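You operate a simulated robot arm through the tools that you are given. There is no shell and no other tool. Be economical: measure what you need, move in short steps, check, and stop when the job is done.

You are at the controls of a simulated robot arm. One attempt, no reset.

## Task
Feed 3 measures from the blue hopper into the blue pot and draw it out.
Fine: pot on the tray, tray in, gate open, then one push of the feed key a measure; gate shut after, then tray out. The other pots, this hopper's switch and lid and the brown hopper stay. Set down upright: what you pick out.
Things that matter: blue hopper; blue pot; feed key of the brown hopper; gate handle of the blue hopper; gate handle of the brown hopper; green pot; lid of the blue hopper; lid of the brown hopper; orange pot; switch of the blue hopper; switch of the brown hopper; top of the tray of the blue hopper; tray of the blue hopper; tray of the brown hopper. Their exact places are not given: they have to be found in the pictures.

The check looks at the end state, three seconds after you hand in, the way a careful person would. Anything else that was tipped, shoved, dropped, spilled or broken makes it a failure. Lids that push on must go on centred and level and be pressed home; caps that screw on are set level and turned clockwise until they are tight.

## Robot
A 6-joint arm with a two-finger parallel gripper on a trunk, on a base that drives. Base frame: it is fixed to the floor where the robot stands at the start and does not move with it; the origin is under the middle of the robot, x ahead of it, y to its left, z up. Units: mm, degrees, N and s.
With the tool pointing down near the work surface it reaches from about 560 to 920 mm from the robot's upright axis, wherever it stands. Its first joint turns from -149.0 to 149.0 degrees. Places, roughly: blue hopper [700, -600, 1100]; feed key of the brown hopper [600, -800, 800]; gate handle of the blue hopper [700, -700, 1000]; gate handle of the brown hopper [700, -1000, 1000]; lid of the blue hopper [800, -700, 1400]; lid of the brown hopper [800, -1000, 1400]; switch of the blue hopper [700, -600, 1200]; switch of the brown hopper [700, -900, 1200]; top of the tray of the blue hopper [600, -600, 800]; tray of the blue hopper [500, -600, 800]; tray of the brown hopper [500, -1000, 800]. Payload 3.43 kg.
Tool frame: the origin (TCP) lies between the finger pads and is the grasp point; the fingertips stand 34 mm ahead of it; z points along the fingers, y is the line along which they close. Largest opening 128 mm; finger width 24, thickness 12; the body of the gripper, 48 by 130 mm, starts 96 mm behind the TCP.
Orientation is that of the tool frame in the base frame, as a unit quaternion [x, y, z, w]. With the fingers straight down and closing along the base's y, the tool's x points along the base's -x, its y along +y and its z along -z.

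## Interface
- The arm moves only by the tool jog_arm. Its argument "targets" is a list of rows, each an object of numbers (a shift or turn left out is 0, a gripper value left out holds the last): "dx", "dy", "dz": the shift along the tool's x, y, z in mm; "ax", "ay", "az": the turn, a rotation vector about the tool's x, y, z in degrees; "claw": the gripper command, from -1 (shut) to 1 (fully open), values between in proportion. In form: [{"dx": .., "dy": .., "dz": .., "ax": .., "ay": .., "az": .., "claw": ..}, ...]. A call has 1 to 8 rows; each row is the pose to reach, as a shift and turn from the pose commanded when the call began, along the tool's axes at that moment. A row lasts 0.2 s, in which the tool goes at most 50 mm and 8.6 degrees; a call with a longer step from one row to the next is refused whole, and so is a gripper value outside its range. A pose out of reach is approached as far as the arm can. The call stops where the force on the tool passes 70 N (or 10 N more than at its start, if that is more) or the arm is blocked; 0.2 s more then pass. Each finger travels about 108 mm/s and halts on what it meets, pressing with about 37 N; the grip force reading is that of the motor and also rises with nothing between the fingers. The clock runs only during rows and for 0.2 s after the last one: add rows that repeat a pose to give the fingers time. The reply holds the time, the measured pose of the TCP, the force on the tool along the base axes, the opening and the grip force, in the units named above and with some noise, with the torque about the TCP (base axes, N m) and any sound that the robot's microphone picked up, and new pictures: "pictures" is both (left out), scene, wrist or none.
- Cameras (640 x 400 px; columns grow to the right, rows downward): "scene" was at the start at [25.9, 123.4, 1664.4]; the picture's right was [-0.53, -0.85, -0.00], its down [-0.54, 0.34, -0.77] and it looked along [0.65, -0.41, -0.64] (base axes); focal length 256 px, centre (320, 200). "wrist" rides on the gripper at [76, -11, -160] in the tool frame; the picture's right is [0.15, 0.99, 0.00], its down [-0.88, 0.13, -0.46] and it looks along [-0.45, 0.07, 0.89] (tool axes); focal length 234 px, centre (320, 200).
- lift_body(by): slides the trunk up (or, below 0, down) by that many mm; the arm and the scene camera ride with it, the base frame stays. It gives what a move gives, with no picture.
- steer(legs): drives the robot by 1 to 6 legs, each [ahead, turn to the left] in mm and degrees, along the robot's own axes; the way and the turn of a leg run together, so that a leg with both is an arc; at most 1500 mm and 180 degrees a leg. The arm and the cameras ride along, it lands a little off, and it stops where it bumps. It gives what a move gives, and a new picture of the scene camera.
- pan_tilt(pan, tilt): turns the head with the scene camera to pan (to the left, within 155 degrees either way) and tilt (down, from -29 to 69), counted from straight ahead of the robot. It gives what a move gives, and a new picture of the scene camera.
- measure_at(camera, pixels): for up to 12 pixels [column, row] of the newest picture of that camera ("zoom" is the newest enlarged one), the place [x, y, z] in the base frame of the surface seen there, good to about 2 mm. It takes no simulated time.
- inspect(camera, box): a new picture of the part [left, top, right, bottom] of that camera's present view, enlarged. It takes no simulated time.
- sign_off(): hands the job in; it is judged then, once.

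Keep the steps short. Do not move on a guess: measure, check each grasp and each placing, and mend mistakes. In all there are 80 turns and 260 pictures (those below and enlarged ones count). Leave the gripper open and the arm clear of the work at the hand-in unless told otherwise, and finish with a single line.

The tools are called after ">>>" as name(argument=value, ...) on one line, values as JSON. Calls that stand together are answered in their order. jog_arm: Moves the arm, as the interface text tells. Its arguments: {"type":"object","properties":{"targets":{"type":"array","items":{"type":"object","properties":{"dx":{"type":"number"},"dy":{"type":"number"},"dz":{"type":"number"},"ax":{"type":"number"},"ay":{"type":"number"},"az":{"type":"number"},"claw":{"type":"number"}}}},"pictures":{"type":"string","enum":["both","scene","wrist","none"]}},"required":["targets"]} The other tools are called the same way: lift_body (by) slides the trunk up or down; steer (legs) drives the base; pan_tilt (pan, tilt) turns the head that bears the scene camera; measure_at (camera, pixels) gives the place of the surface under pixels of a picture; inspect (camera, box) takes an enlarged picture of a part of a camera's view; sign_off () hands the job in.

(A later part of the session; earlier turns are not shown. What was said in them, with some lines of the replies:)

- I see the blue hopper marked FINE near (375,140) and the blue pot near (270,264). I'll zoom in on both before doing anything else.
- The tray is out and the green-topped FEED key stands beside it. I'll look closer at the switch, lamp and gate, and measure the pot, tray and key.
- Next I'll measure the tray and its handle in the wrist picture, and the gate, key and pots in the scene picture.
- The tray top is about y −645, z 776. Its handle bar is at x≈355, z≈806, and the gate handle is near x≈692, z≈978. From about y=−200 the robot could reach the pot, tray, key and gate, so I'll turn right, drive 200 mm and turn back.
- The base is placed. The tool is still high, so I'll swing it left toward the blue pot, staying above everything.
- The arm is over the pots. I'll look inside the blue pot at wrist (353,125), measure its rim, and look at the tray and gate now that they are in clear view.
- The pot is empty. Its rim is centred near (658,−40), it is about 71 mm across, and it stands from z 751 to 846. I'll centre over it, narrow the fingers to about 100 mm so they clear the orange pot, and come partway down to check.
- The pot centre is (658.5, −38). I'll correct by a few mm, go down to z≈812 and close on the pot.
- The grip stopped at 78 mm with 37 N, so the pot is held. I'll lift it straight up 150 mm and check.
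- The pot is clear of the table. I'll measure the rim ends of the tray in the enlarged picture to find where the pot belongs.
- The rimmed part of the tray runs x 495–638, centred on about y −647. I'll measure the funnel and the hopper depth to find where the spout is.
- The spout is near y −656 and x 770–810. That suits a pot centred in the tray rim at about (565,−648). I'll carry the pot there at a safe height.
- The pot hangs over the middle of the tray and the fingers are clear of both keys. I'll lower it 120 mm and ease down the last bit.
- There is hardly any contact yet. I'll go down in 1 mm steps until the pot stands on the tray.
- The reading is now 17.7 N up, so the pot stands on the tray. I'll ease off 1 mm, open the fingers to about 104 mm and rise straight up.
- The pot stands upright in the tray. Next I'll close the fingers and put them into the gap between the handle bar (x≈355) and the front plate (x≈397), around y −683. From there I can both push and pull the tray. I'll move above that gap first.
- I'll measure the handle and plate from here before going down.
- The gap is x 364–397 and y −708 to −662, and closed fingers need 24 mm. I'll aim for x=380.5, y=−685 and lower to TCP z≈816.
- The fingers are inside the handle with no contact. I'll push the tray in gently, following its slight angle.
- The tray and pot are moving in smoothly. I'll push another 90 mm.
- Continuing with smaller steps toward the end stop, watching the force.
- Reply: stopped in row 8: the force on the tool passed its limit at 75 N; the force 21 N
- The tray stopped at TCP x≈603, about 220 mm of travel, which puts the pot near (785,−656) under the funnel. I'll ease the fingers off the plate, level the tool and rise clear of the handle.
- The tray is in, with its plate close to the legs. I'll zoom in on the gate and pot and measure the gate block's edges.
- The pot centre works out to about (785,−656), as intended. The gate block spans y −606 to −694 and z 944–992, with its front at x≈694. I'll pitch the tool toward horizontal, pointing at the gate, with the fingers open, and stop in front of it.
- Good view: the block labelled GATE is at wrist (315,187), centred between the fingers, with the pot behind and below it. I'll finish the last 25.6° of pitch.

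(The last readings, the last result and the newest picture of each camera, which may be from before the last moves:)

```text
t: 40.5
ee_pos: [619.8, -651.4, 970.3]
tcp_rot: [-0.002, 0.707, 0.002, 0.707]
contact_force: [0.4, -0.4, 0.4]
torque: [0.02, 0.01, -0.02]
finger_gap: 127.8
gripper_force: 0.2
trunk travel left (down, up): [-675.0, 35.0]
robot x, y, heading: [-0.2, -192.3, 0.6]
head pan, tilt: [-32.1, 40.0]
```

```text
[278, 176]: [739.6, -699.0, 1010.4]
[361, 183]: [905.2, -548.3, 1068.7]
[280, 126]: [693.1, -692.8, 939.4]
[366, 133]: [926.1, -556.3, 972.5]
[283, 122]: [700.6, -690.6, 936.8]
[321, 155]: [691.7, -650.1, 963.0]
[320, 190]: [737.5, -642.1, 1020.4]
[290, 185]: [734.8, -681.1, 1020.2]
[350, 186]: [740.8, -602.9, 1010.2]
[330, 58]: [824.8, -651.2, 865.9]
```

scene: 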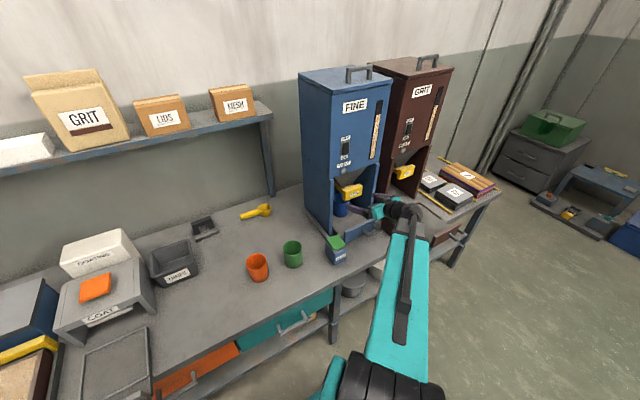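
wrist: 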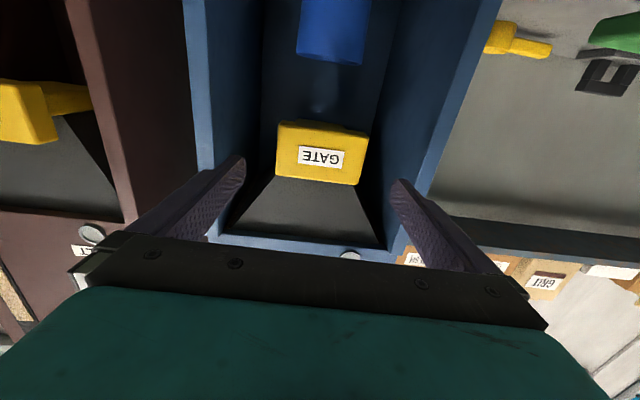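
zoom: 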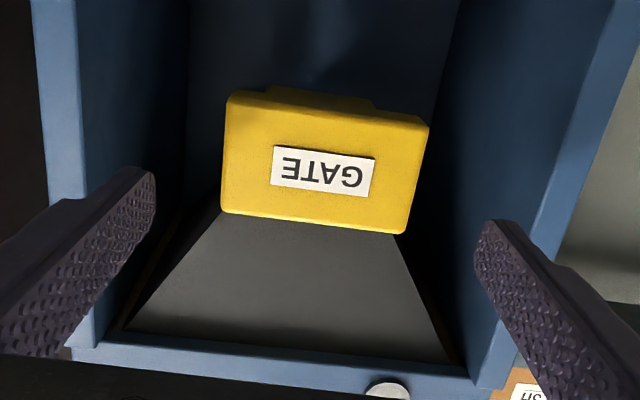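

The block is centred at y −650, z 966, and the tool is at y −651, z 970. I'll lower 4 mm (tool +x), advance 78 mm, and close on the block's sides.

>>> jog_arm(targets=[{"dx": 4, "dz": 25}, {"dx": 4, "dz": 50}, {"dx": 4, "dz": 70}, {"dx": 4, "dz": 78}, {"dx": 4, "dz": 78, "claw": 0.1}, {"dx": 4, "dz": 78, "claw": 0.1}])

```text
t: 41.9
ee_pos: [696.9, -650.5, 966.6]
tcp_rot: [-0.001, 0.708, 0.001, 0.707]
contact_force: [0.6, -1.4, -0.3]
torque: [-0.02, -0.2, -1.2]
finger_gap: 91.9
gripper_force: 45.1
trunk travel left (down, up): [-675.0, 35.0]
robot x, y, heading: [2.5, -185.3, 0.7]
head pan, tilt: [-32.1, 40.0]
```

scene: 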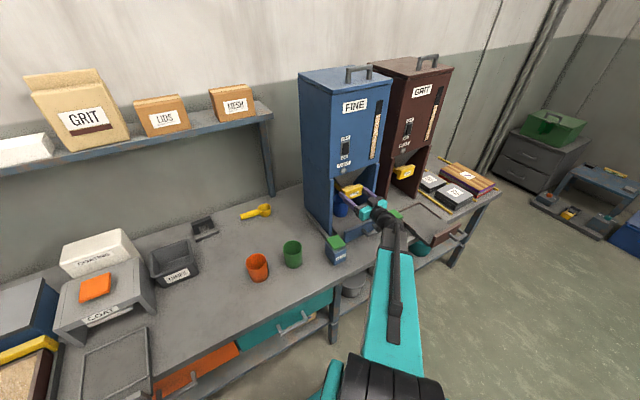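
wrist: 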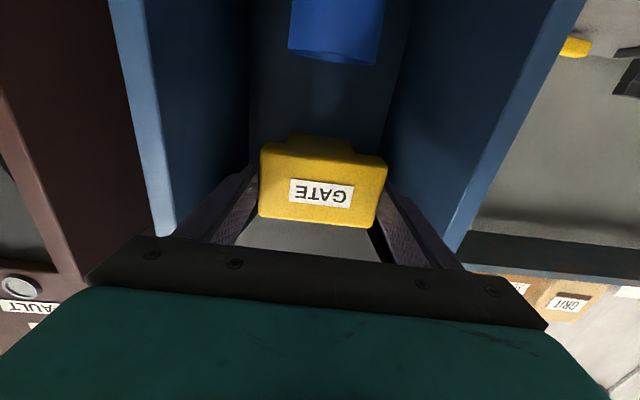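

The gate handle is gripped at 92 mm. Now I'll pull it straight out slowly.

>>> jog_arm(targets=[{"dz": -6, "dy": 0.2}, {"dz": -14, "dy": 0.4}, {"dz": -22, "dy": 0.7}, {"dz": -30, "dy": 1}, {"dz": -38, "dy": 1.3}, {"dz": -46, "dy": 1.6}])

```text
t: 43.3
ee_pos: [652.1, -650.4, 965.7]
tcp_rot: [-0.002, 0.707, 0.002, 0.707]
contact_force: [10.3, -3.7, 3.1]
torque: [0.39, 0.81, -1.33]
finger_gap: 92.0
gripper_force: 45.2
trunk travel left (down, up): [-675.0, 35.0]
robot x, y, heading: [0.2, -194.6, 0.5]
head pan, tilt: [-32.1, 40.0]
```

scene: 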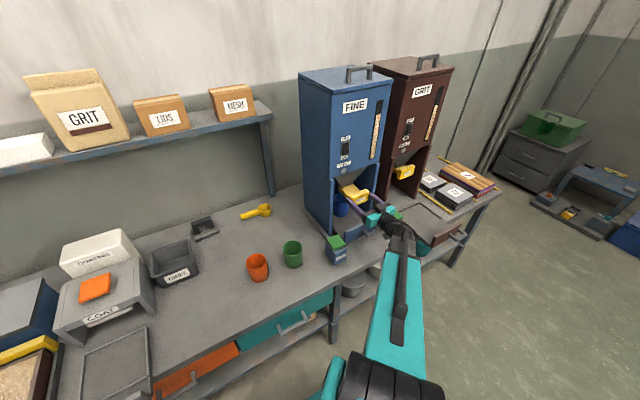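
wrist: 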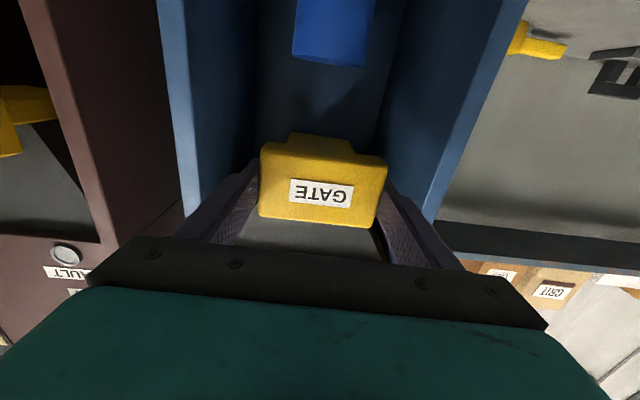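

The gate is sliding out, 45 mm so far. I'll keep going to its stop.

>>> jog_arm(targets=[{"dz": -6, "dy": 0.2}, {"dz": -12, "dy": 0.4}, {"dz": -18, "dy": 0.6}, {"dz": -24, "dy": 0.8}, {"dz": -30, "dy": 1}, {"dz": -36, "dy": 1.2}])

```text
t: 44.7
ee_pos: [617.5, -649.5, 965.0]
tcp_rot: [0.0, 0.709, 0.0, 0.705]
contact_force: [29.5, -14.2, 1.4]
torque: [-0.38, 0.07, -0.36]
finger_gap: 91.8
gripper_force: 44.7
trunk travel left (down, up): [-675.0, 35.0]
robot x, y, heading: [0.7, -190.1, 0.5]
head pan, tilt: [-32.1, 40.0]
```

scene: 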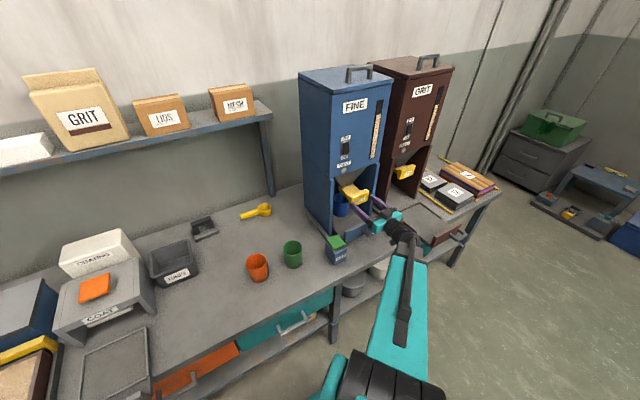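
wrist: 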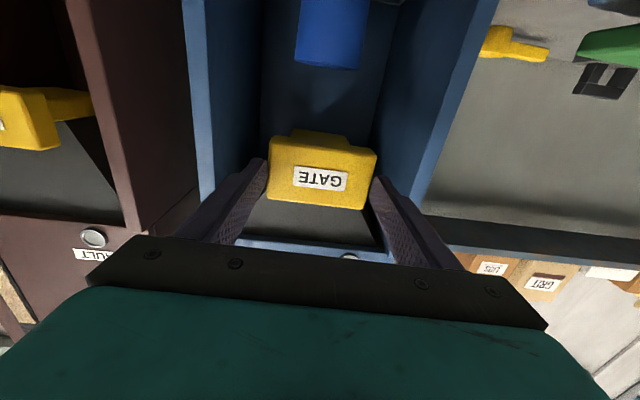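

The label looks farther away and there is 30 N on the tool, so the gate seems to have hit its stop while the fingers began to slip. I'll measure where the gate front is now.

>>> measure_at(camera="wrist", pixels=[[300, 165], [345, 195], [300, 140], [340, 142], [280, 190]])

>>> measure_at(camera="scene", pixels=[[352, 193], [362, 192], [349, 187], [345, 180]])

>>> inspect(camera="scene", box=[315, 150, 395, 245])

```text
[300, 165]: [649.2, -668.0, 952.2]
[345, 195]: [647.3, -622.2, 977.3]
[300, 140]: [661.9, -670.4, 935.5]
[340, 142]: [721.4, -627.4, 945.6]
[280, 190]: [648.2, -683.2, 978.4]
```

```text
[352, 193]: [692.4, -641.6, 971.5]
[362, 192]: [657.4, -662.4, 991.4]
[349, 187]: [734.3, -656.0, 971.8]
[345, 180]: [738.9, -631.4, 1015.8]
```

```text
4.21 times, centred on (355, 198) of scene
```

zoom: 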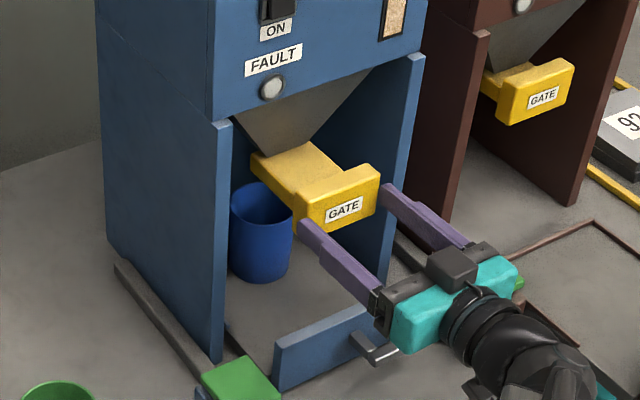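

The gate moved from x 692 to 648 and stopped firm, so it is open. I'll release it and back away, and measure the blue feed key's top.

>>> jog_arm(targets=[{"claw": 0.8}, {"claw": 1}, {"dz": -30}, {"dz": -70}, {"dz": -100}], pictures="scene")

>>> inspect(camera="scene", box=[310, 215, 380, 275])

```text
t: 45.9
ee_pos: [516.0, -648.5, 965.0]
tcp_rot: [-0.002, 0.708, 0.002, 0.706]
contact_force: [-0.2, -0.1, -0.2]
torque: [-0.01, 0.0, 0.02]
finger_gap: 128.2
gripper_force: 0.1
trunk travel left (down, up): [-675.0, 35.0]
robot x, y, heading: [0.8, -189.3, 0.5]
head pan, tilt: [-32.1, 40.0]
```

scene: 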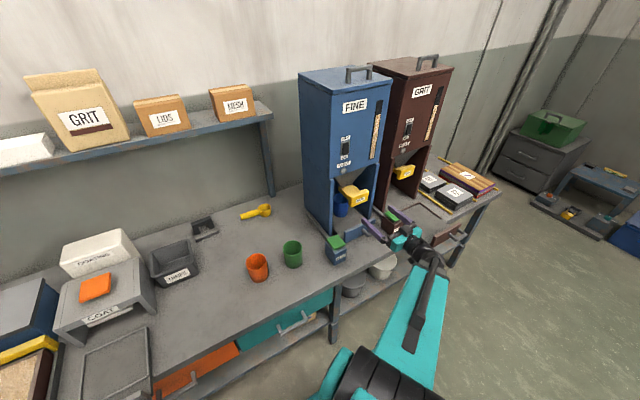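

```text
6.67 times, centred on (345, 245) of scene
```

zoom: 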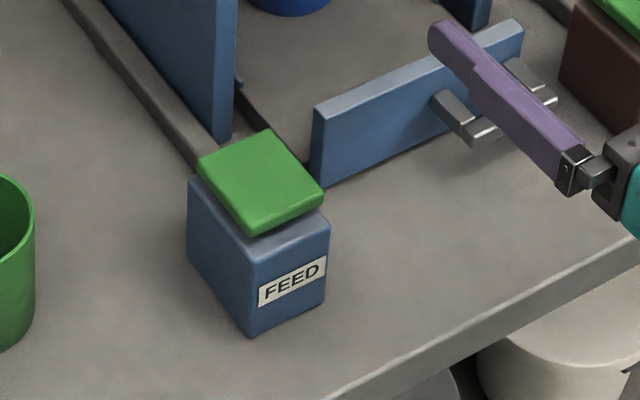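

>>> measure_at(camera="zoom", pixels=[[204, 163], [271, 134], [318, 184], [250, 222], [262, 178], [290, 160], [194, 185], [325, 225], [252, 262]])

```text
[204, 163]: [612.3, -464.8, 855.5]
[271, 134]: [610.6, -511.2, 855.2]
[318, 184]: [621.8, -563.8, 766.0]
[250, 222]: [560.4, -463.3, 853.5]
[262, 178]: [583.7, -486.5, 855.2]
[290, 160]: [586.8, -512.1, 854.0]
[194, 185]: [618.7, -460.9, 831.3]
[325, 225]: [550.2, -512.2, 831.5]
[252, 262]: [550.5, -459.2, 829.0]
```

The key top spans x 560–612 and y −512 to −464, with its centre at (586,−488) and its top at z 855. I'll close the fingers, turn the tool back to pointing down, and move above the key.

>>> jog_arm(targets=[{"dz": 8, "dy": 20, "ay": 8, "claw": -1}, {"dz": 17, "dy": 40, "ay": 16}, {"dz": 26, "dy": 60, "ay": 24}, {"dz": 35, "dy": 80, "ay": 32}, {"dz": 44, "dy": 100, "ay": 40}, {"dz": 53, "dy": 120, "ay": 48}, {"dz": 62, "dy": 140, "ay": 56}, {"dz": 70, "dy": 160, "ay": 64}], pictures="none")

>>> jog_arm(targets=[{"ay": 8}, {"ay": 16}, {"ay": 24}, {"ay": 26}, {"ay": 26}])

```text
t: 47.7
ee_pos: [587.4, -489.2, 966.4]
tcp_rot: [-0.002, 0.975, 0.0, 0.223]
contact_force: [0.7, 0.1, 0.9]
torque: [-0.02, -0.03, 0.0]
finger_gap: 0.0
gripper_force: 33.4
out of reach, approached as far as the arm can: row 2, 3, 4, 5, 6, 7
trunk travel left (down, up): [-675.0, 35.0]
robot x, y, heading: [1.4, -190.9, 0.3]
head pan, tilt: [-32.1, 40.0]
```

```text
t: 48.9
ee_pos: [584.5, -487.5, 966.4]
tcp_rot: [-0.002, 1.0, 0.0, -0.002]
contact_force: [-1.5, -0.4, 0.1]
torque: [0.01, 0.01, 0.02]
finger_gap: 0.0
gripper_force: 33.0
trunk travel left (down, up): [-675.0, 35.0]
robot x, y, heading: [0.1, -187.5, 0.6]
head pan, tilt: [-32.1, 40.0]
```

scene: 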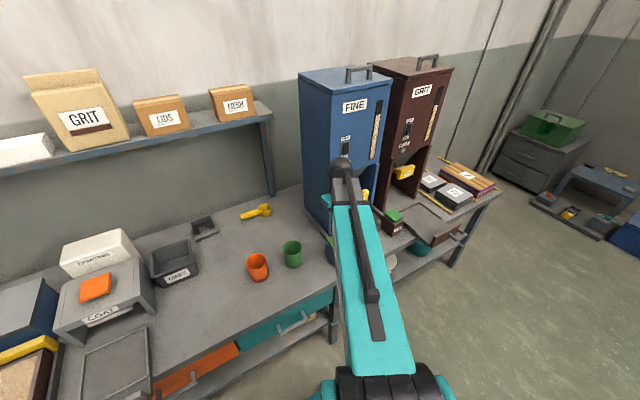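
wrist: 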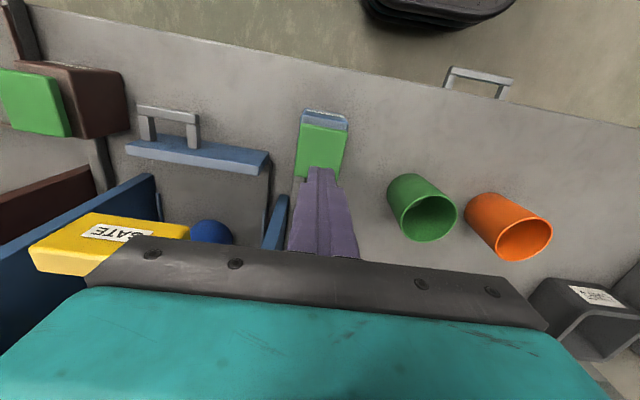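

The fingers point down over the green key at wrist (322,145), with tips at z≈932. I'll approach to about 5 mm above it first.

>>> jog_arm(targets=[{"dx": -1, "dz": 35}, {"dx": -1, "dz": 60}, {"dx": -1, "dz": 71}], pictures="wrist")

```text
t: 49.7
ee_pos: [584.9, -488.2, 895.1]
tcp_rot: [-0.003, 1.0, 0.0, -0.001]
contact_force: [0.1, -0.8, 0.2]
torque: [-0.03, 0.0, 0.03]
finger_gap: 0.0
gripper_force: 33.1
trunk travel left (down, up): [-675.0, 35.0]
robot x, y, heading: [-3.7, -186.6, 0.6]
head pan, tilt: [-32.1, 40.0]
```

wrist: 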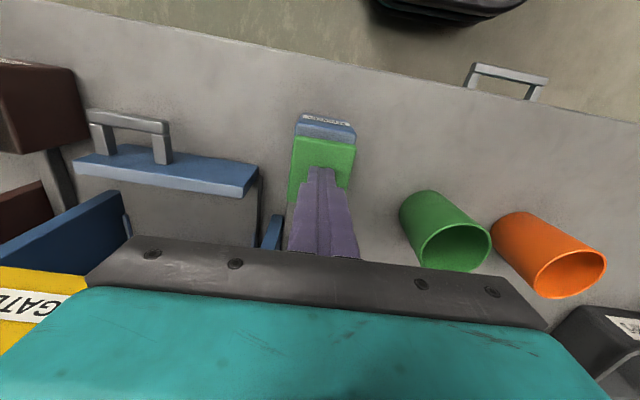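

The tips are about 6 mm above the key centre. First push now: straight down in small steps while I watch force and sound.

>>> jog_arm(targets=[{"dz": 5}, {"dz": 8}, {"dz": 11}, {"dz": 14}, {"dz": 16}], pictures="none")

```text
t: 50.9
ee_pos: [585.3, -486.7, 878.6]
tcp_rot: [-0.002, 1.0, 0.001, -0.001]
contact_force: [0.3, 1.8, 4.2]
torque: [0.05, -0.01, 0.0]
finger_gap: 0.0
gripper_force: 33.1
trunk travel left (down, up): [-675.0, 35.0]
robot x, y, heading: [-3.1, -189.0, 0.2]
head pan, tilt: [-32.1, 40.0]
heard: click
```

I heard a click at 4 N. I'll release the key fully and check that a measure dropped and the FAULT lamp stayed dark.

>>> jog_arm(targets=[{"dz": -8}, {"dz": -18}, {"dz": -18}, {"dz": -18}], pictures="none")

>>> inspect(camera="scene", box=[310, 60, 410, 260])

>>> inspect(camera="wrist", box=[0, 100, 360, 280])

```text
t: 51.9
ee_pos: [585.7, -488.9, 897.4]
tcp_rot: [-0.002, 1.0, 0.0, -0.001]
contact_force: [-0.4, 0.6, -0.1]
torque: [0.0, -0.02, -0.01]
finger_gap: 0.0
gripper_force: 33.0
trunk travel left (down, up): [-675.0, 35.0]
robot x, y, heading: [2.3, -189.7, 0.3]
head pan, tilt: [-32.1, 40.0]
```

```text
2.00 times, centred on (360, 160) of scene
```

zoom: 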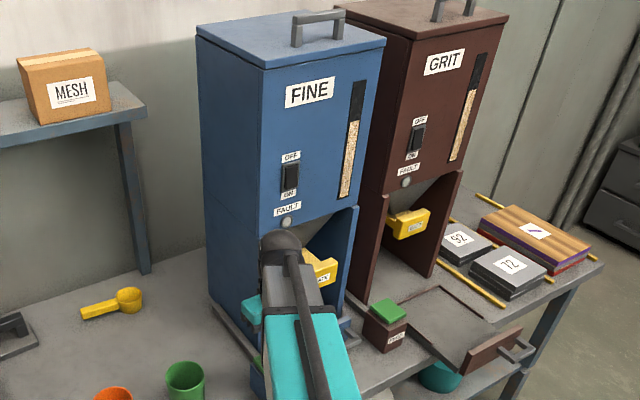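

```text
1.78 times, centred on (180, 190) of wrist
```

zoom: 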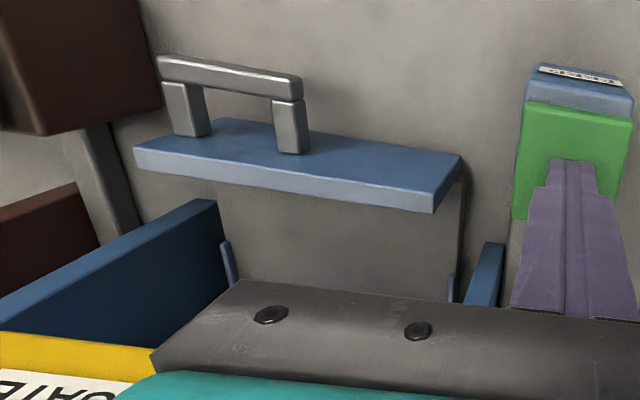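

The key is released and the lamp is dark, but the arm hides the pot. I'll slide the arm up and left to clear the view and look at the pot.

>>> jog_arm(targets=[{"dy": 45, "dz": -30}, {"dy": 90, "dz": -60}, {"dy": 135, "dz": -90}, {"dy": 180, "dz": -100}], pictures="none")

>>> inspect(camera="scene", box=[315, 150, 395, 245])

>>> inspect(camera="scene", box=[330, 195, 360, 225])

```text
refused: row 1 steps farther than a row can; nothing moved
```

```text
4.21 times, centred on (355, 198) of scene
```

zoom: 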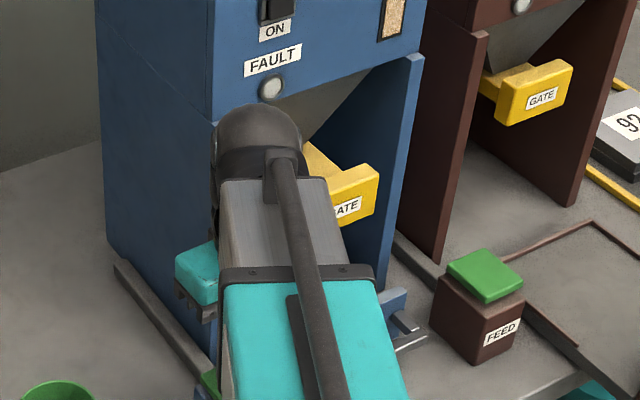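

```text
13.33 times, centred on (345, 210) of scene
```

zoom: 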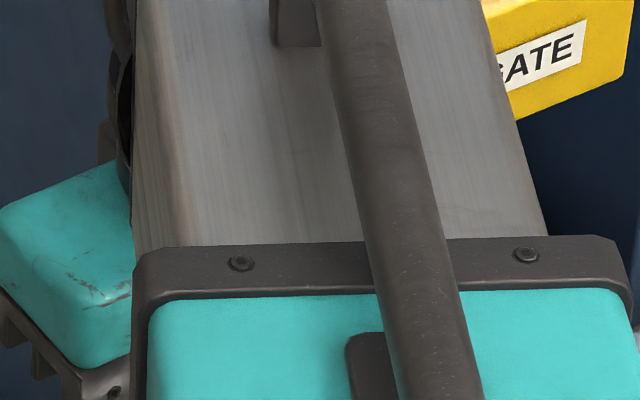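

That step was too long and was refused. I'll repeat it with shorter rows.

>>> jog_arm(targets=[{"dz": -45}, {"dz": -90}, {"dy": 45, "dz": -95}, {"dy": 90, "dz": -95}, {"dy": 135, "dz": -95}, {"dy": 180, "dz": -95}], pictures="none")

>>> inspect(camera="scene", box=[315, 150, 395, 245])

>>> inspect(camera="scene", box=[330, 195, 360, 225])

```text
t: 53.3
ee_pos: [585.6, -307.7, 992.0]
tcp_rot: [-0.002, 1.0, 0.001, -0.001]
contact_force: [0.7, 0.3, -0.6]
torque: [-0.02, 0.0, -0.02]
finger_gap: 0.0
gripper_force: 32.8
trunk travel left (down, up): [-675.0, 35.0]
robot x, y, heading: [-0.7, -191.2, 0.8]
head pan, tilt: [-32.1, 40.0]
```

```text
4.21 times, centred on (355, 198) of scene
```

zoom: 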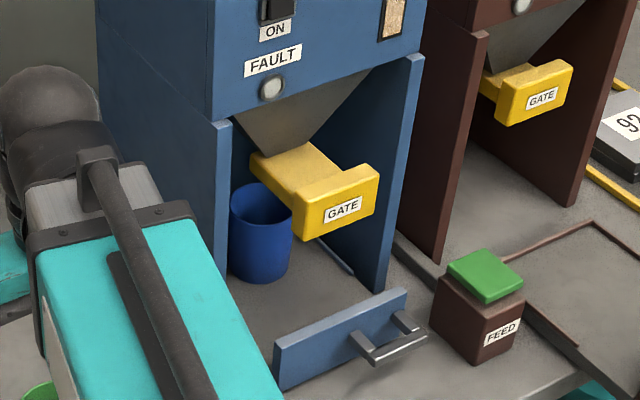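

```text
13.33 times, centred on (345, 210) of scene
```

zoom: 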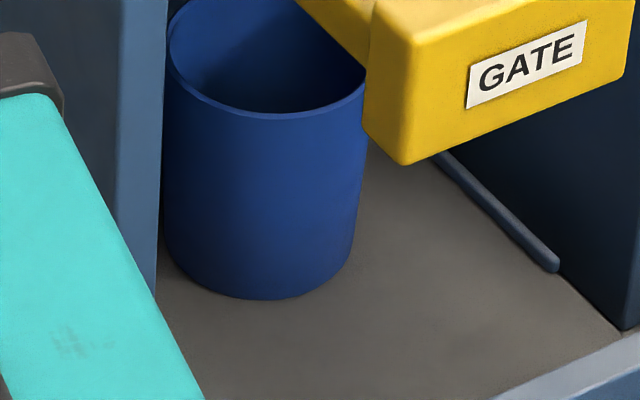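

I see no spill, and the pot stays centred under the funnel, though its inside is not visible from here. To confirm feeding, I'll record the sight-glass level closely now and compare it after the next push.

>>> inspect(camera="scene", box=[370, 100, 390, 125])

>>> jog_arm(targets=[{"dy": -45}, {"dy": -90}, {"dy": -135}, {"dy": -180}, {"dy": -180, "dz": 45}, {"dy": -180, "dz": 85}, {"dy": -180, "dz": 97}], pictures="none")

```text
16.00 times, centred on (380, 112) of scene
```

zoom: 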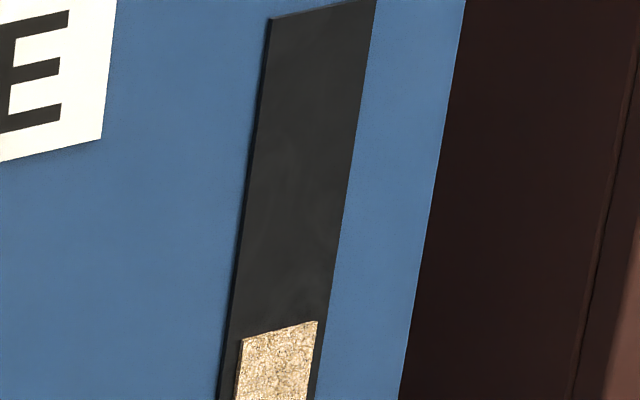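

```text
t: 54.9
ee_pos: [586.6, -488.2, 895.3]
tcp_rot: [-0.003, 1.0, 0.001, -0.001]
contact_force: [-0.4, -0.1, 0.0]
torque: [-0.01, -0.01, -0.01]
finger_gap: 0.0
gripper_force: 33.0
trunk travel left (down, up): [-675.0, 35.0]
robot x, y, heading: [2.7, -191.7, 0.6]
head pan, tilt: [-32.1, 40.0]
```

The sight glass has already dropped: the level is now about 20 px below the gauge top, against about 13 px at the start. So the first measure did feed. Second push now.

>>> jog_arm(targets=[{"dz": 5}, {"dz": 8}, {"dz": 11}, {"dz": 14}, {"dz": 16.5}], pictures="none")

>>> jog_arm(targets=[{"dz": -8}, {"dz": -18}, {"dz": -18}, {"dz": -18}, {"dz": -18}], pictures="none")

>>> inspect(camera="scene", box=[370, 100, 390, 125])

```text
t: 56.1
ee_pos: [585.8, -487.7, 878.1]
tcp_rot: [-0.003, 1.0, 0.0, -0.001]
contact_force: [1.2, -2.4, 4.6]
torque: [-0.11, -0.06, -0.02]
finger_gap: 0.0
gripper_force: 33.0
trunk travel left (down, up): [-675.0, 35.0]
robot x, y, heading: [3.5, -188.6, 0.5]
head pan, tilt: [-32.1, 40.0]
heard: click
```

```text
t: 57.3
ee_pos: [586.4, -488.1, 896.6]
tcp_rot: [-0.003, 1.0, 0.0, -0.001]
contact_force: [-0.4, 0.1, -0.6]
torque: [0.03, -0.05, 0.0]
finger_gap: 0.2
gripper_force: 33.7
trunk travel left (down, up): [-675.0, 35.0]
robot x, y, heading: [0.4, -189.7, 0.7]
head pan, tilt: [-32.1, 40.0]
```

```text
16.00 times, centred on (380, 112) of scene
```

zoom: 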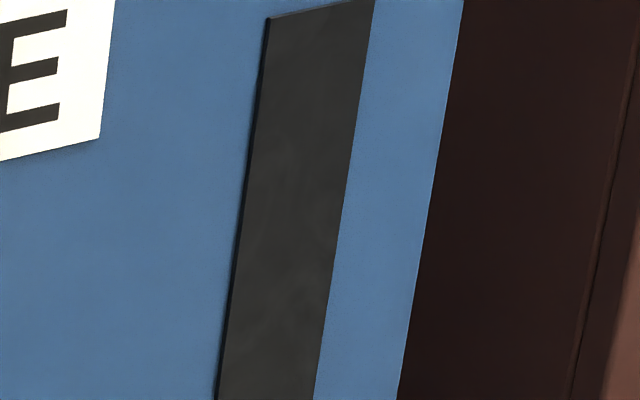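

Click, and the level fell again. Before the third push I'll record the level over a larger box, then push.

>>> inspect(camera="scene", box=[360, 95, 400, 165])

>>> jog_arm(targets=[{"dz": 6}, {"dz": 9}, {"dz": 12}, {"dz": 15}, {"dz": 17.5}], pictures="none")

>>> jog_arm(targets=[{"dz": -8}, {"dz": -18}, {"dz": -45}, {"dz": -90}, {"dz": -90}], pictures="none")

>>> inspect(camera="scene", box=[360, 95, 400, 165])

```text
5.71 times, centred on (380, 130) of scene
```

zoom: 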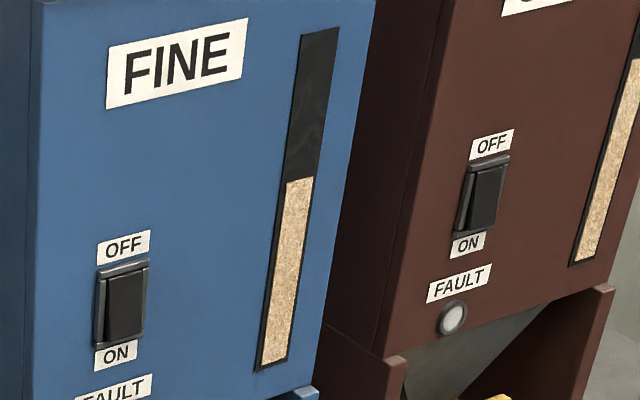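

```text
t: 58.5
ee_pos: [586.5, -488.4, 880.0]
tcp_rot: [-0.003, 1.0, 0.0, -0.001]
contact_force: [0.7, 1.7, 4.1]
torque: [0.07, -0.05, -0.02]
finger_gap: 0.0
gripper_force: 32.9
trunk travel left (down, up): [-675.0, 35.0]
robot x, y, heading: [0.6, -188.3, 0.5]
head pan, tilt: [-32.1, 40.0]
heard: click
```

```text
t: 59.7
ee_pos: [585.4, -486.8, 970.1]
tcp_rot: [-0.002, 1.0, 0.001, 0.0]
contact_force: [-0.2, 0.4, 0.6]
torque: [-0.03, 0.03, 0.0]
finger_gap: 0.2
gripper_force: 32.6
trunk travel left (down, up): [-675.0, 35.0]
robot x, y, heading: [1.3, -190.7, 0.7]
head pan, tilt: [-32.1, 40.0]
```

```text
5.71 times, centred on (380, 130) of scene
```

zoom: 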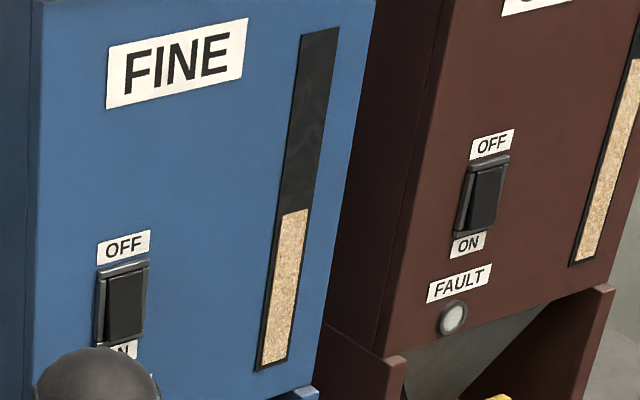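

The sight glass has fallen three equal steps, the pushes clicked three times, and the FAULT lamp isn't lit. Now to shut the gate. I'll move in front of it (x≈570, y≈−650) with closed fingers, then pitch forward.

>>> jog_arm(targets=[{"dx": 4, "dy": -41, "dz": 1}, {"dx": 8, "dy": -82, "dz": 2}, {"dx": 13, "dy": -123, "dz": 3}, {"dx": 17, "dy": -163, "dz": 4}, {"dx": 17, "dy": -163, "dz": 4, "ay": -8}, {"dx": 17, "dy": -163, "dz": 4, "ay": -16}, {"dx": 17, "dy": -163, "dz": 4, "ay": -24}, {"dx": 17, "dy": -163, "dz": 4, "ay": -32}], pictures="none")

>>> jog_arm(targets=[{"ay": -8}, {"ay": -16}, {"ay": -24}, {"ay": -32}, {"ay": -40}, {"ay": -48}, {"ay": -56}, {"ay": -58}])

```text
t: 61.5
ee_pos: [569.5, -651.5, 965.5]
tcp_rot: [-0.003, 0.961, 0.001, 0.275]
contact_force: [0.3, 0.6, -0.5]
torque: [0.01, 0.03, -0.02]
finger_gap: 0.1
gripper_force: 32.7
trunk travel left (down, up): [-675.0, 35.0]
robot x, y, heading: [4.7, -188.1, 0.7]
head pan, tilt: [-32.1, 40.0]
```

```text
t: 63.3
ee_pos: [569.4, -651.6, 964.9]
tcp_rot: [-0.001, 0.707, 0.0, 0.707]
contact_force: [0.3, 0.4, 1.0]
torque: [-0.02, 0.0, -0.02]
finger_gap: 0.0
gripper_force: 33.3
trunk travel left (down, up): [-675.0, 35.0]
robot x, y, heading: [0.2, -190.5, 0.5]
head pan, tilt: [-32.1, 40.0]
```

scene: 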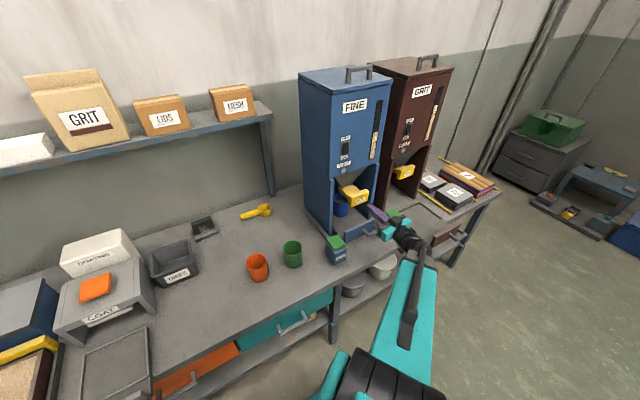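
wrist: 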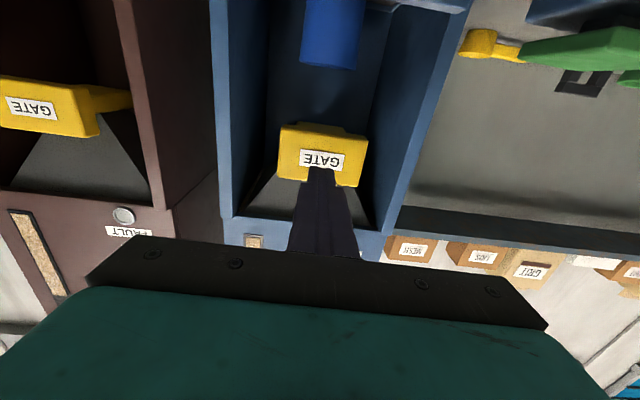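

The closed fingertips point at the gate block's centre. I'll push it in slowly. It should stop at about TCP x 658.

>>> jog_arm(targets=[{"dz": 25}, {"dz": 42}, {"dz": 52}, {"dz": 62}, {"dz": 71}, {"dz": 79}, {"dz": 86}, {"dz": 91}])

```text
t: 65.1
ee_pos: [661.3, -650.9, 965.6]
tcp_rot: [-0.001, 0.707, 0.001, 0.707]
contact_force: [-9.3, 1.1, -1.0]
torque: [0.01, 0.01, -0.05]
finger_gap: 0.0
gripper_force: 33.3
trunk travel left (down, up): [-675.0, 35.0]
robot x, y, heading: [3.8, -192.2, 0.4]
head pan, tilt: [-32.1, 40.0]
```

scene: 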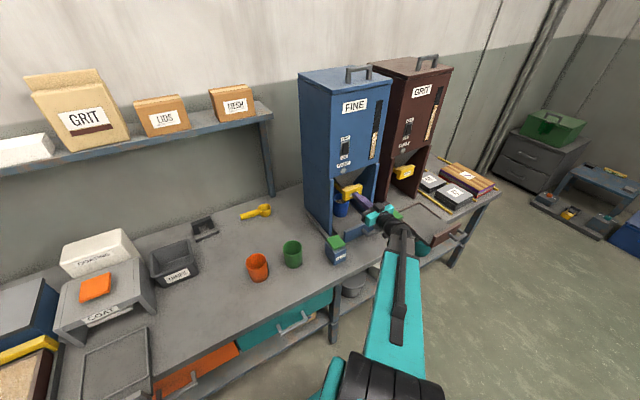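
wrist: 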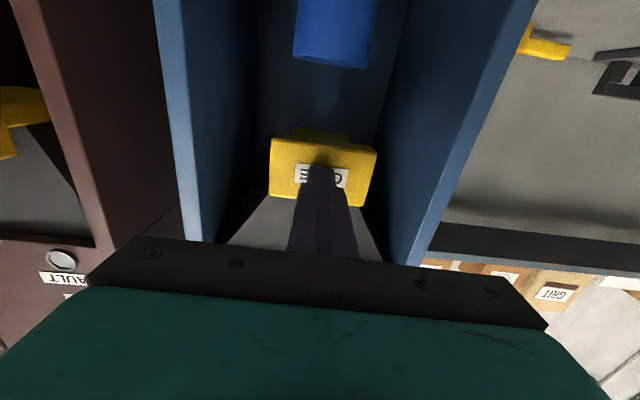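

Only 9 N so far, which is just sliding friction. I'll press a few mm more to be sure it reaches its stop.

>>> jog_arm(targets=[{"dz": 2}, {"dz": 4}, {"dz": 6}, {"dz": 8}], pictures="none")

>>> measure_at(camera="wrist", pixels=[[285, 160], [362, 165], [325, 30]])

```text
t: 66.1
ee_pos: [659.6, -651.6, 965.2]
tcp_rot: [-0.001, 0.708, 0.001, 0.706]
contact_force: [-29.0, 3.6, 2.0]
torque: [0.06, -0.23, -0.09]
finger_gap: 0.2
gripper_force: 32.9
trunk travel left (down, up): [-675.0, 35.0]
robot x, y, heading: [0.9, -190.4, 0.4]
head pan, tilt: [-32.1, 40.0]
stopped in row 4: the force on the tool passed its limit at 74 N (the readings are from after the stop); the commanded pose is now the measured one
```

```text
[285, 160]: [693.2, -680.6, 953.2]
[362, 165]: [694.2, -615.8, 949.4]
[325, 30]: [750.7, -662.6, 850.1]
```

The gate stopped hard with its front at x 693, the same as at the start, so it is shut. I'll back off to x≈570 and turn the tool down again.

>>> jog_arm(targets=[{"dz": -30}, {"dz": -60}, {"dz": -90}, {"dz": -90, "ay": 8}, {"dz": -90, "ay": 16}, {"dz": -90, "ay": 24}, {"dz": -90, "ay": 32}, {"dz": -90, "ay": 40}], pictures="none")

>>> jog_arm(targets=[{"ay": 8}, {"ay": 16}, {"ay": 24}, {"ay": 32}, {"ay": 40}, {"ay": 48}, {"ay": 50}, {"ay": 50}])

```text
t: 67.9
ee_pos: [574.3, -651.5, 963.2]
tcp_rot: [0.0, 0.908, 0.0, 0.419]
contact_force: [-0.1, -0.2, 0.2]
torque: [-0.07, 0.01, 0.01]
finger_gap: 0.0
gripper_force: 33.2
trunk travel left (down, up): [-675.0, 35.0]
robot x, y, heading: [0.2, -186.7, 0.5]
head pan, tilt: [-32.1, 40.0]
```

```text
t: 69.7
ee_pos: [573.4, -651.4, 962.9]
tcp_rot: [-0.001, 1.0, 0.0, -0.004]
contact_force: [0.3, 0.5, 0.3]
torque: [0.03, 0.01, -0.03]
finger_gap: 0.1
gripper_force: 32.6
trunk travel left (down, up): [-675.0, 35.0]
robot x, y, heading: [2.8, -187.8, 0.6]
head pan, tilt: [-32.1, 40.0]
```

scene: 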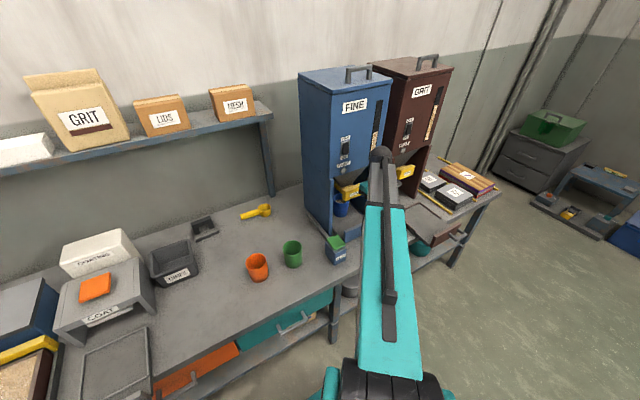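
wrist: 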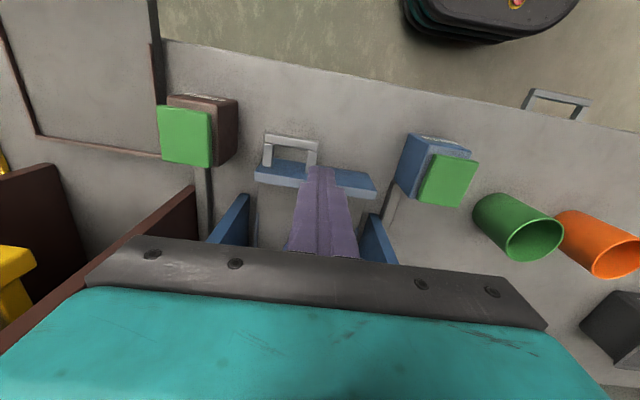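

The tool points down. I'll measure the handle (wrist ~(290,140)) where it is now.

>>> inspect(camera="wrist", box=[230, 120, 390, 220])

>>> measure_at(camera="wrist", pixels=[[267, 137], [317, 144], [291, 140], [291, 146], [268, 157], [290, 160], [265, 177], [360, 178], [290, 166]])

```text
4.00 times, centred on (310, 170) of wrist
```

zoom: 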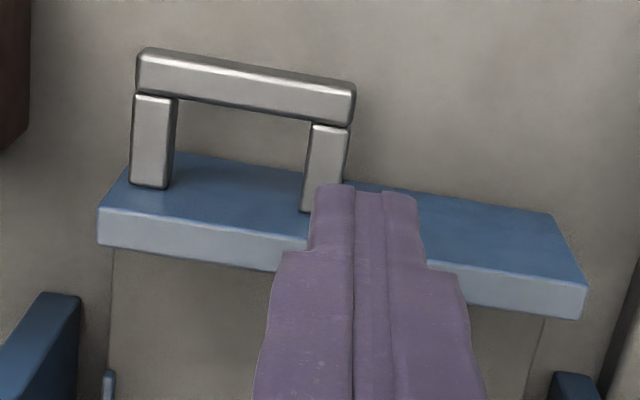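

```text
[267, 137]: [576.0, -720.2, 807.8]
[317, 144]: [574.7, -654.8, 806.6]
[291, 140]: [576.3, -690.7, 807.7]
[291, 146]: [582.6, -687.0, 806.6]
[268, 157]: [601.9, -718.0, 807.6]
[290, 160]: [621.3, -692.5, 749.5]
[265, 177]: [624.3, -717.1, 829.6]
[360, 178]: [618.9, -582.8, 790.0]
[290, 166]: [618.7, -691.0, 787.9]
```

The gap is now x 584–618, y about −690. I'll move over it and lower the closed fingers in.

>>> jog_arm(targets=[{"dx": -14, "dy": -20}, {"dx": -27.6, "dy": -38.6}, {"dx": -27.6, "dy": -38.6, "dz": 45}, {"dx": -27.6, "dy": -38.6, "dz": 85}, {"dx": -27.6, "dy": -38.6, "dz": 115}, {"dx": -27.6, "dy": -38.6, "dz": 128}, {"dx": -27.6, "dy": -38.6, "dz": 138}, {"dx": -27.6, "dy": -38.6, "dz": 148}], pictures="wrist")

```text
t: 71.5
ee_pos: [601.3, -690.2, 816.0]
tcp_rot: [-0.001, 1.0, 0.0, -0.003]
contact_force: [-0.3, 0.4, 0.1]
torque: [0.01, 0.0, 0.01]
finger_gap: 0.2
gripper_force: 32.5
trunk travel left (down, up): [-675.0, 35.0]
robot x, y, heading: [-2.1, -188.8, 0.6]
head pan, tilt: [-32.1, 40.0]
```

wrist: 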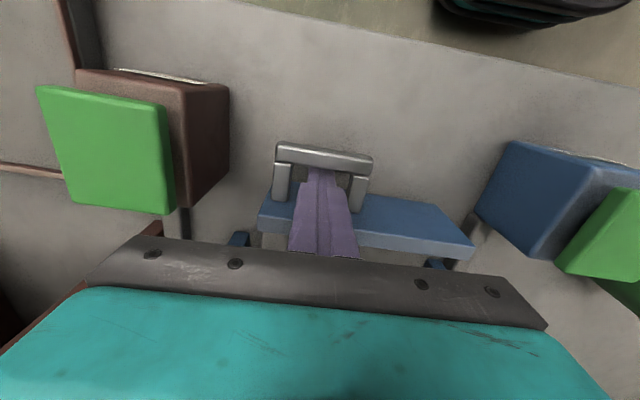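

The fingers are in the handle. I'll draw the tray out gently so the filled pot doesn't slide or tip.

>>> jog_arm(targets=[{"dx": 3}, {"dx": 6, "dy": 0.1}, {"dx": 11, "dy": 0.3}, {"dx": 18, "dy": 0.5}, {"dx": 27, "dy": 0.8}, {"dx": 37, "dy": 1.2}, {"dx": 47, "dy": 1.5}, {"dx": 57, "dy": 1.9}], pictures="none")

>>> jog_arm(targets=[{"dx": 6, "dy": 0.2}, {"dx": 14, "dy": 0.5}, {"dx": 24, "dy": 0.8}, {"dx": 34, "dy": 1.1}, {"dx": 44, "dy": 1.5}, {"dx": 54, "dy": 1.8}, {"dx": 64, "dy": 2.1}, {"dx": 74, "dy": 2.5}], pictures="scene")

```text
t: 73.3
ee_pos: [543.4, -688.5, 814.1]
tcp_rot: [-0.002, 1.0, -0.001, -0.003]
contact_force: [0.4, 0.0, 1.4]
torque: [-0.02, 0.02, -0.02]
finger_gap: 0.0
gripper_force: 32.9
trunk travel left (down, up): [-675.0, 35.0]
robot x, y, heading: [1.1, -191.1, 0.6]
head pan, tilt: [-32.1, 40.0]
```

```text
t: 75.1
ee_pos: [470.6, -685.2, 815.1]
tcp_rot: [-0.001, 1.0, 0.0, -0.002]
contact_force: [0.5, -0.4, -0.8]
torque: [0.02, 0.0, 0.03]
finger_gap: 0.0
gripper_force: 33.2
trunk travel left (down, up): [-675.0, 35.0]
robot x, y, heading: [3.8, -189.8, 0.5]
head pan, tilt: [-32.1, 40.0]
```

scene: 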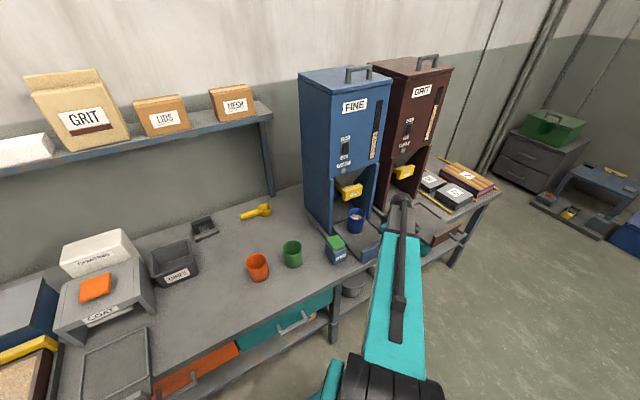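

The tray follows and the pot shows grain inside. Another 93 mm takes it back to where it started.

>>> jog_arm(targets=[{"dx": 6, "dy": 0.2}, {"dx": 14, "dy": 0.5}, {"dx": 25, "dy": 0.8}, {"dx": 38, "dy": 1.2}, {"dx": 52, "dy": 1.7}, {"dx": 66, "dy": 2.1}, {"dx": 80, "dy": 2.5}, {"dx": 90, "dy": 2.9}], pictures="none")

>>> jog_arm(targets=[{"dx": 2}, {"dx": 4}, {"dx": 6}, {"dx": 8}, {"dx": 10}])

```text
t: 76.9
ee_pos: [379.9, -684.0, 816.4]
tcp_rot: [-0.003, 1.0, 0.0, -0.003]
contact_force: [-0.4, -0.4, 0.4]
torque: [-0.02, -0.01, 0.0]
finger_gap: 0.1
gripper_force: 33.6
trunk travel left (down, up): [-675.0, 35.0]
robot x, y, heading: [2.4, -187.5, 0.3]
head pan, tilt: [-32.1, 40.0]
```

```text
t: 78.1
ee_pos: [376.7, -684.5, 816.4]
tcp_rot: [-0.001, 1.0, -0.001, 0.002]
contact_force: [41.3, -2.5, 9.6]
torque: [0.15, -0.31, 0.0]
finger_gap: 0.0
gripper_force: 33.1
trunk travel left (down, up): [-675.0, 35.0]
robot x, y, heading: [3.0, -191.0, 0.4]
head pan, tilt: [-32.1, 40.0]
```

scene: 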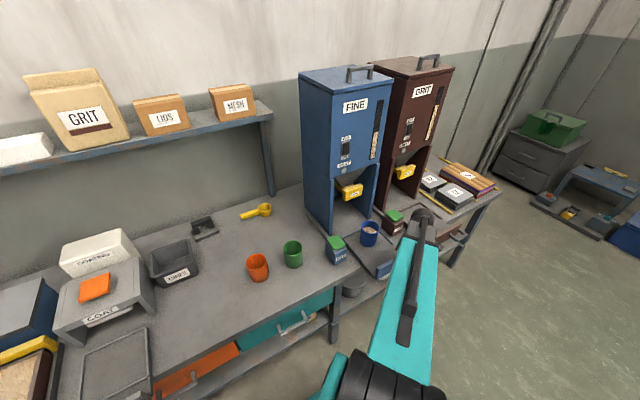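
wrist: 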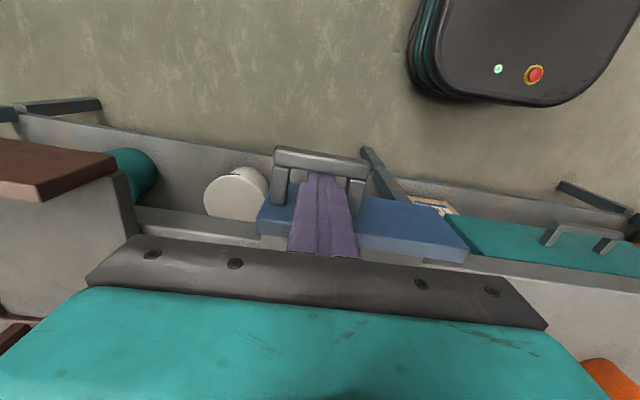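

The tray is at its outer stop (41 N). I'll centre the fingers in the gap, lift out, move up and back clear, and open the gripper.

>>> jog_arm(targets=[{"dx": -6}, {"dx": -10}, {"dx": -10}, {"dx": -10, "dz": -40}, {"dx": -10, "dz": -85}, {"dx": -10, "dz": -130}, {"dx": -10, "dz": -175}, {"dx": -10, "dz": -220}], pictures="none")

>>> jog_arm(targets=[{"dy": -20, "claw": 1}, {"dy": -60, "claw": 1}, {"dy": -60, "claw": 1}])

>>> inspect(camera="scene", box=[320, 195, 420, 285])

>>> inspect(camera="scene", box=[320, 60, 420, 215])

>>> inspect(camera="scene", box=[355, 215, 385, 255])

```text
t: 79.9
ee_pos: [383.2, -684.1, 1036.6]
tcp_rot: [-0.001, 1.0, 0.0, -0.003]
contact_force: [0.4, 0.4, -0.5]
torque: [0.01, 0.02, 0.0]
finger_gap: 0.1
gripper_force: 33.0
trunk travel left (down, up): [-675.0, 35.0]
robot x, y, heading: [3.5, -189.6, 0.3]
head pan, tilt: [-32.1, 40.0]
```

```text
t: 80.7
ee_pos: [381.4, -744.8, 1036.7]
tcp_rot: [0.0, 1.0, 0.0, -0.003]
contact_force: [0.6, 0.3, -0.5]
torque: [-0.03, 0.0, 0.01]
finger_gap: 127.9
gripper_force: 0.0
trunk travel left (down, up): [-675.0, 35.0]
robot x, y, heading: [-1.1, -188.8, 0.7]
head pan, tilt: [-32.1, 40.0]
```

scene: 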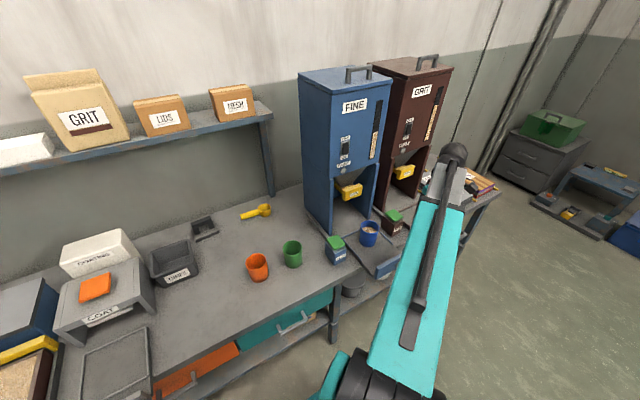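
wrist: 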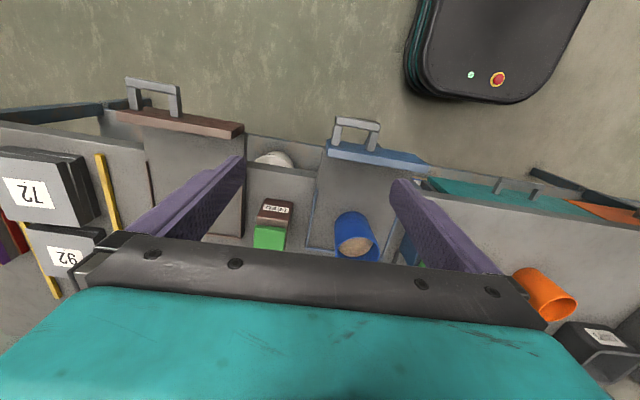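

```text
4.44 times, centred on (370, 240) of scene
```

zoom: 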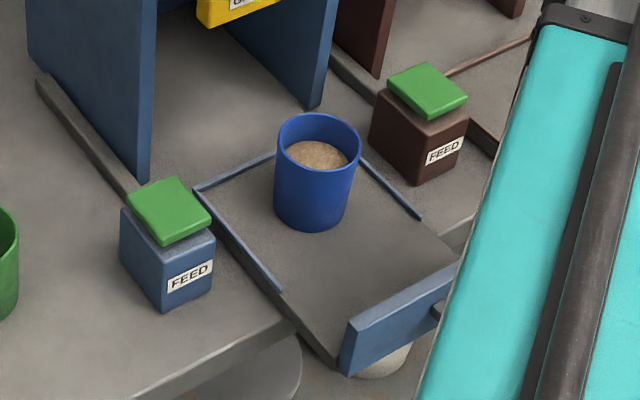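

```text
2.58 times, centred on (370, 138) of scene
```

zoom: 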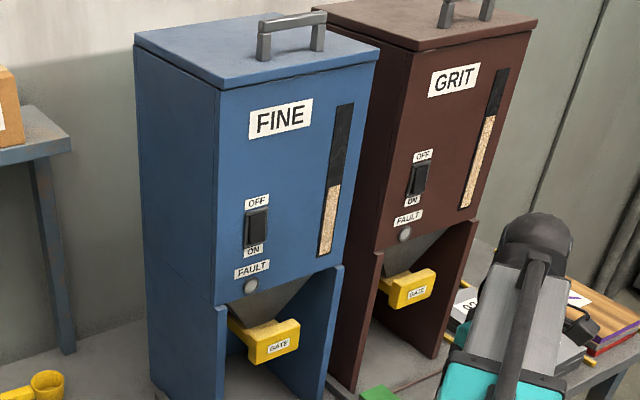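

```text
10.00 times, centred on (370, 235) of scene
```

zoom: 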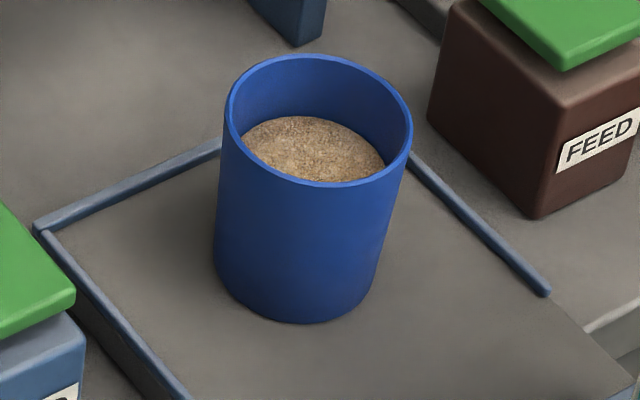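

The pot stands upright on the drawn-out tray with grain in it and no spill. The gate is shut, the lamp is dark, the switches and other pots look untouched, and the gripper is open and clear. Handing in.

>>> sign_off()

```text
The job is handed in.
```

The blue pot got 3 measures from the blue hopper; the gate is shut and the tray is out with the pot upright on it.
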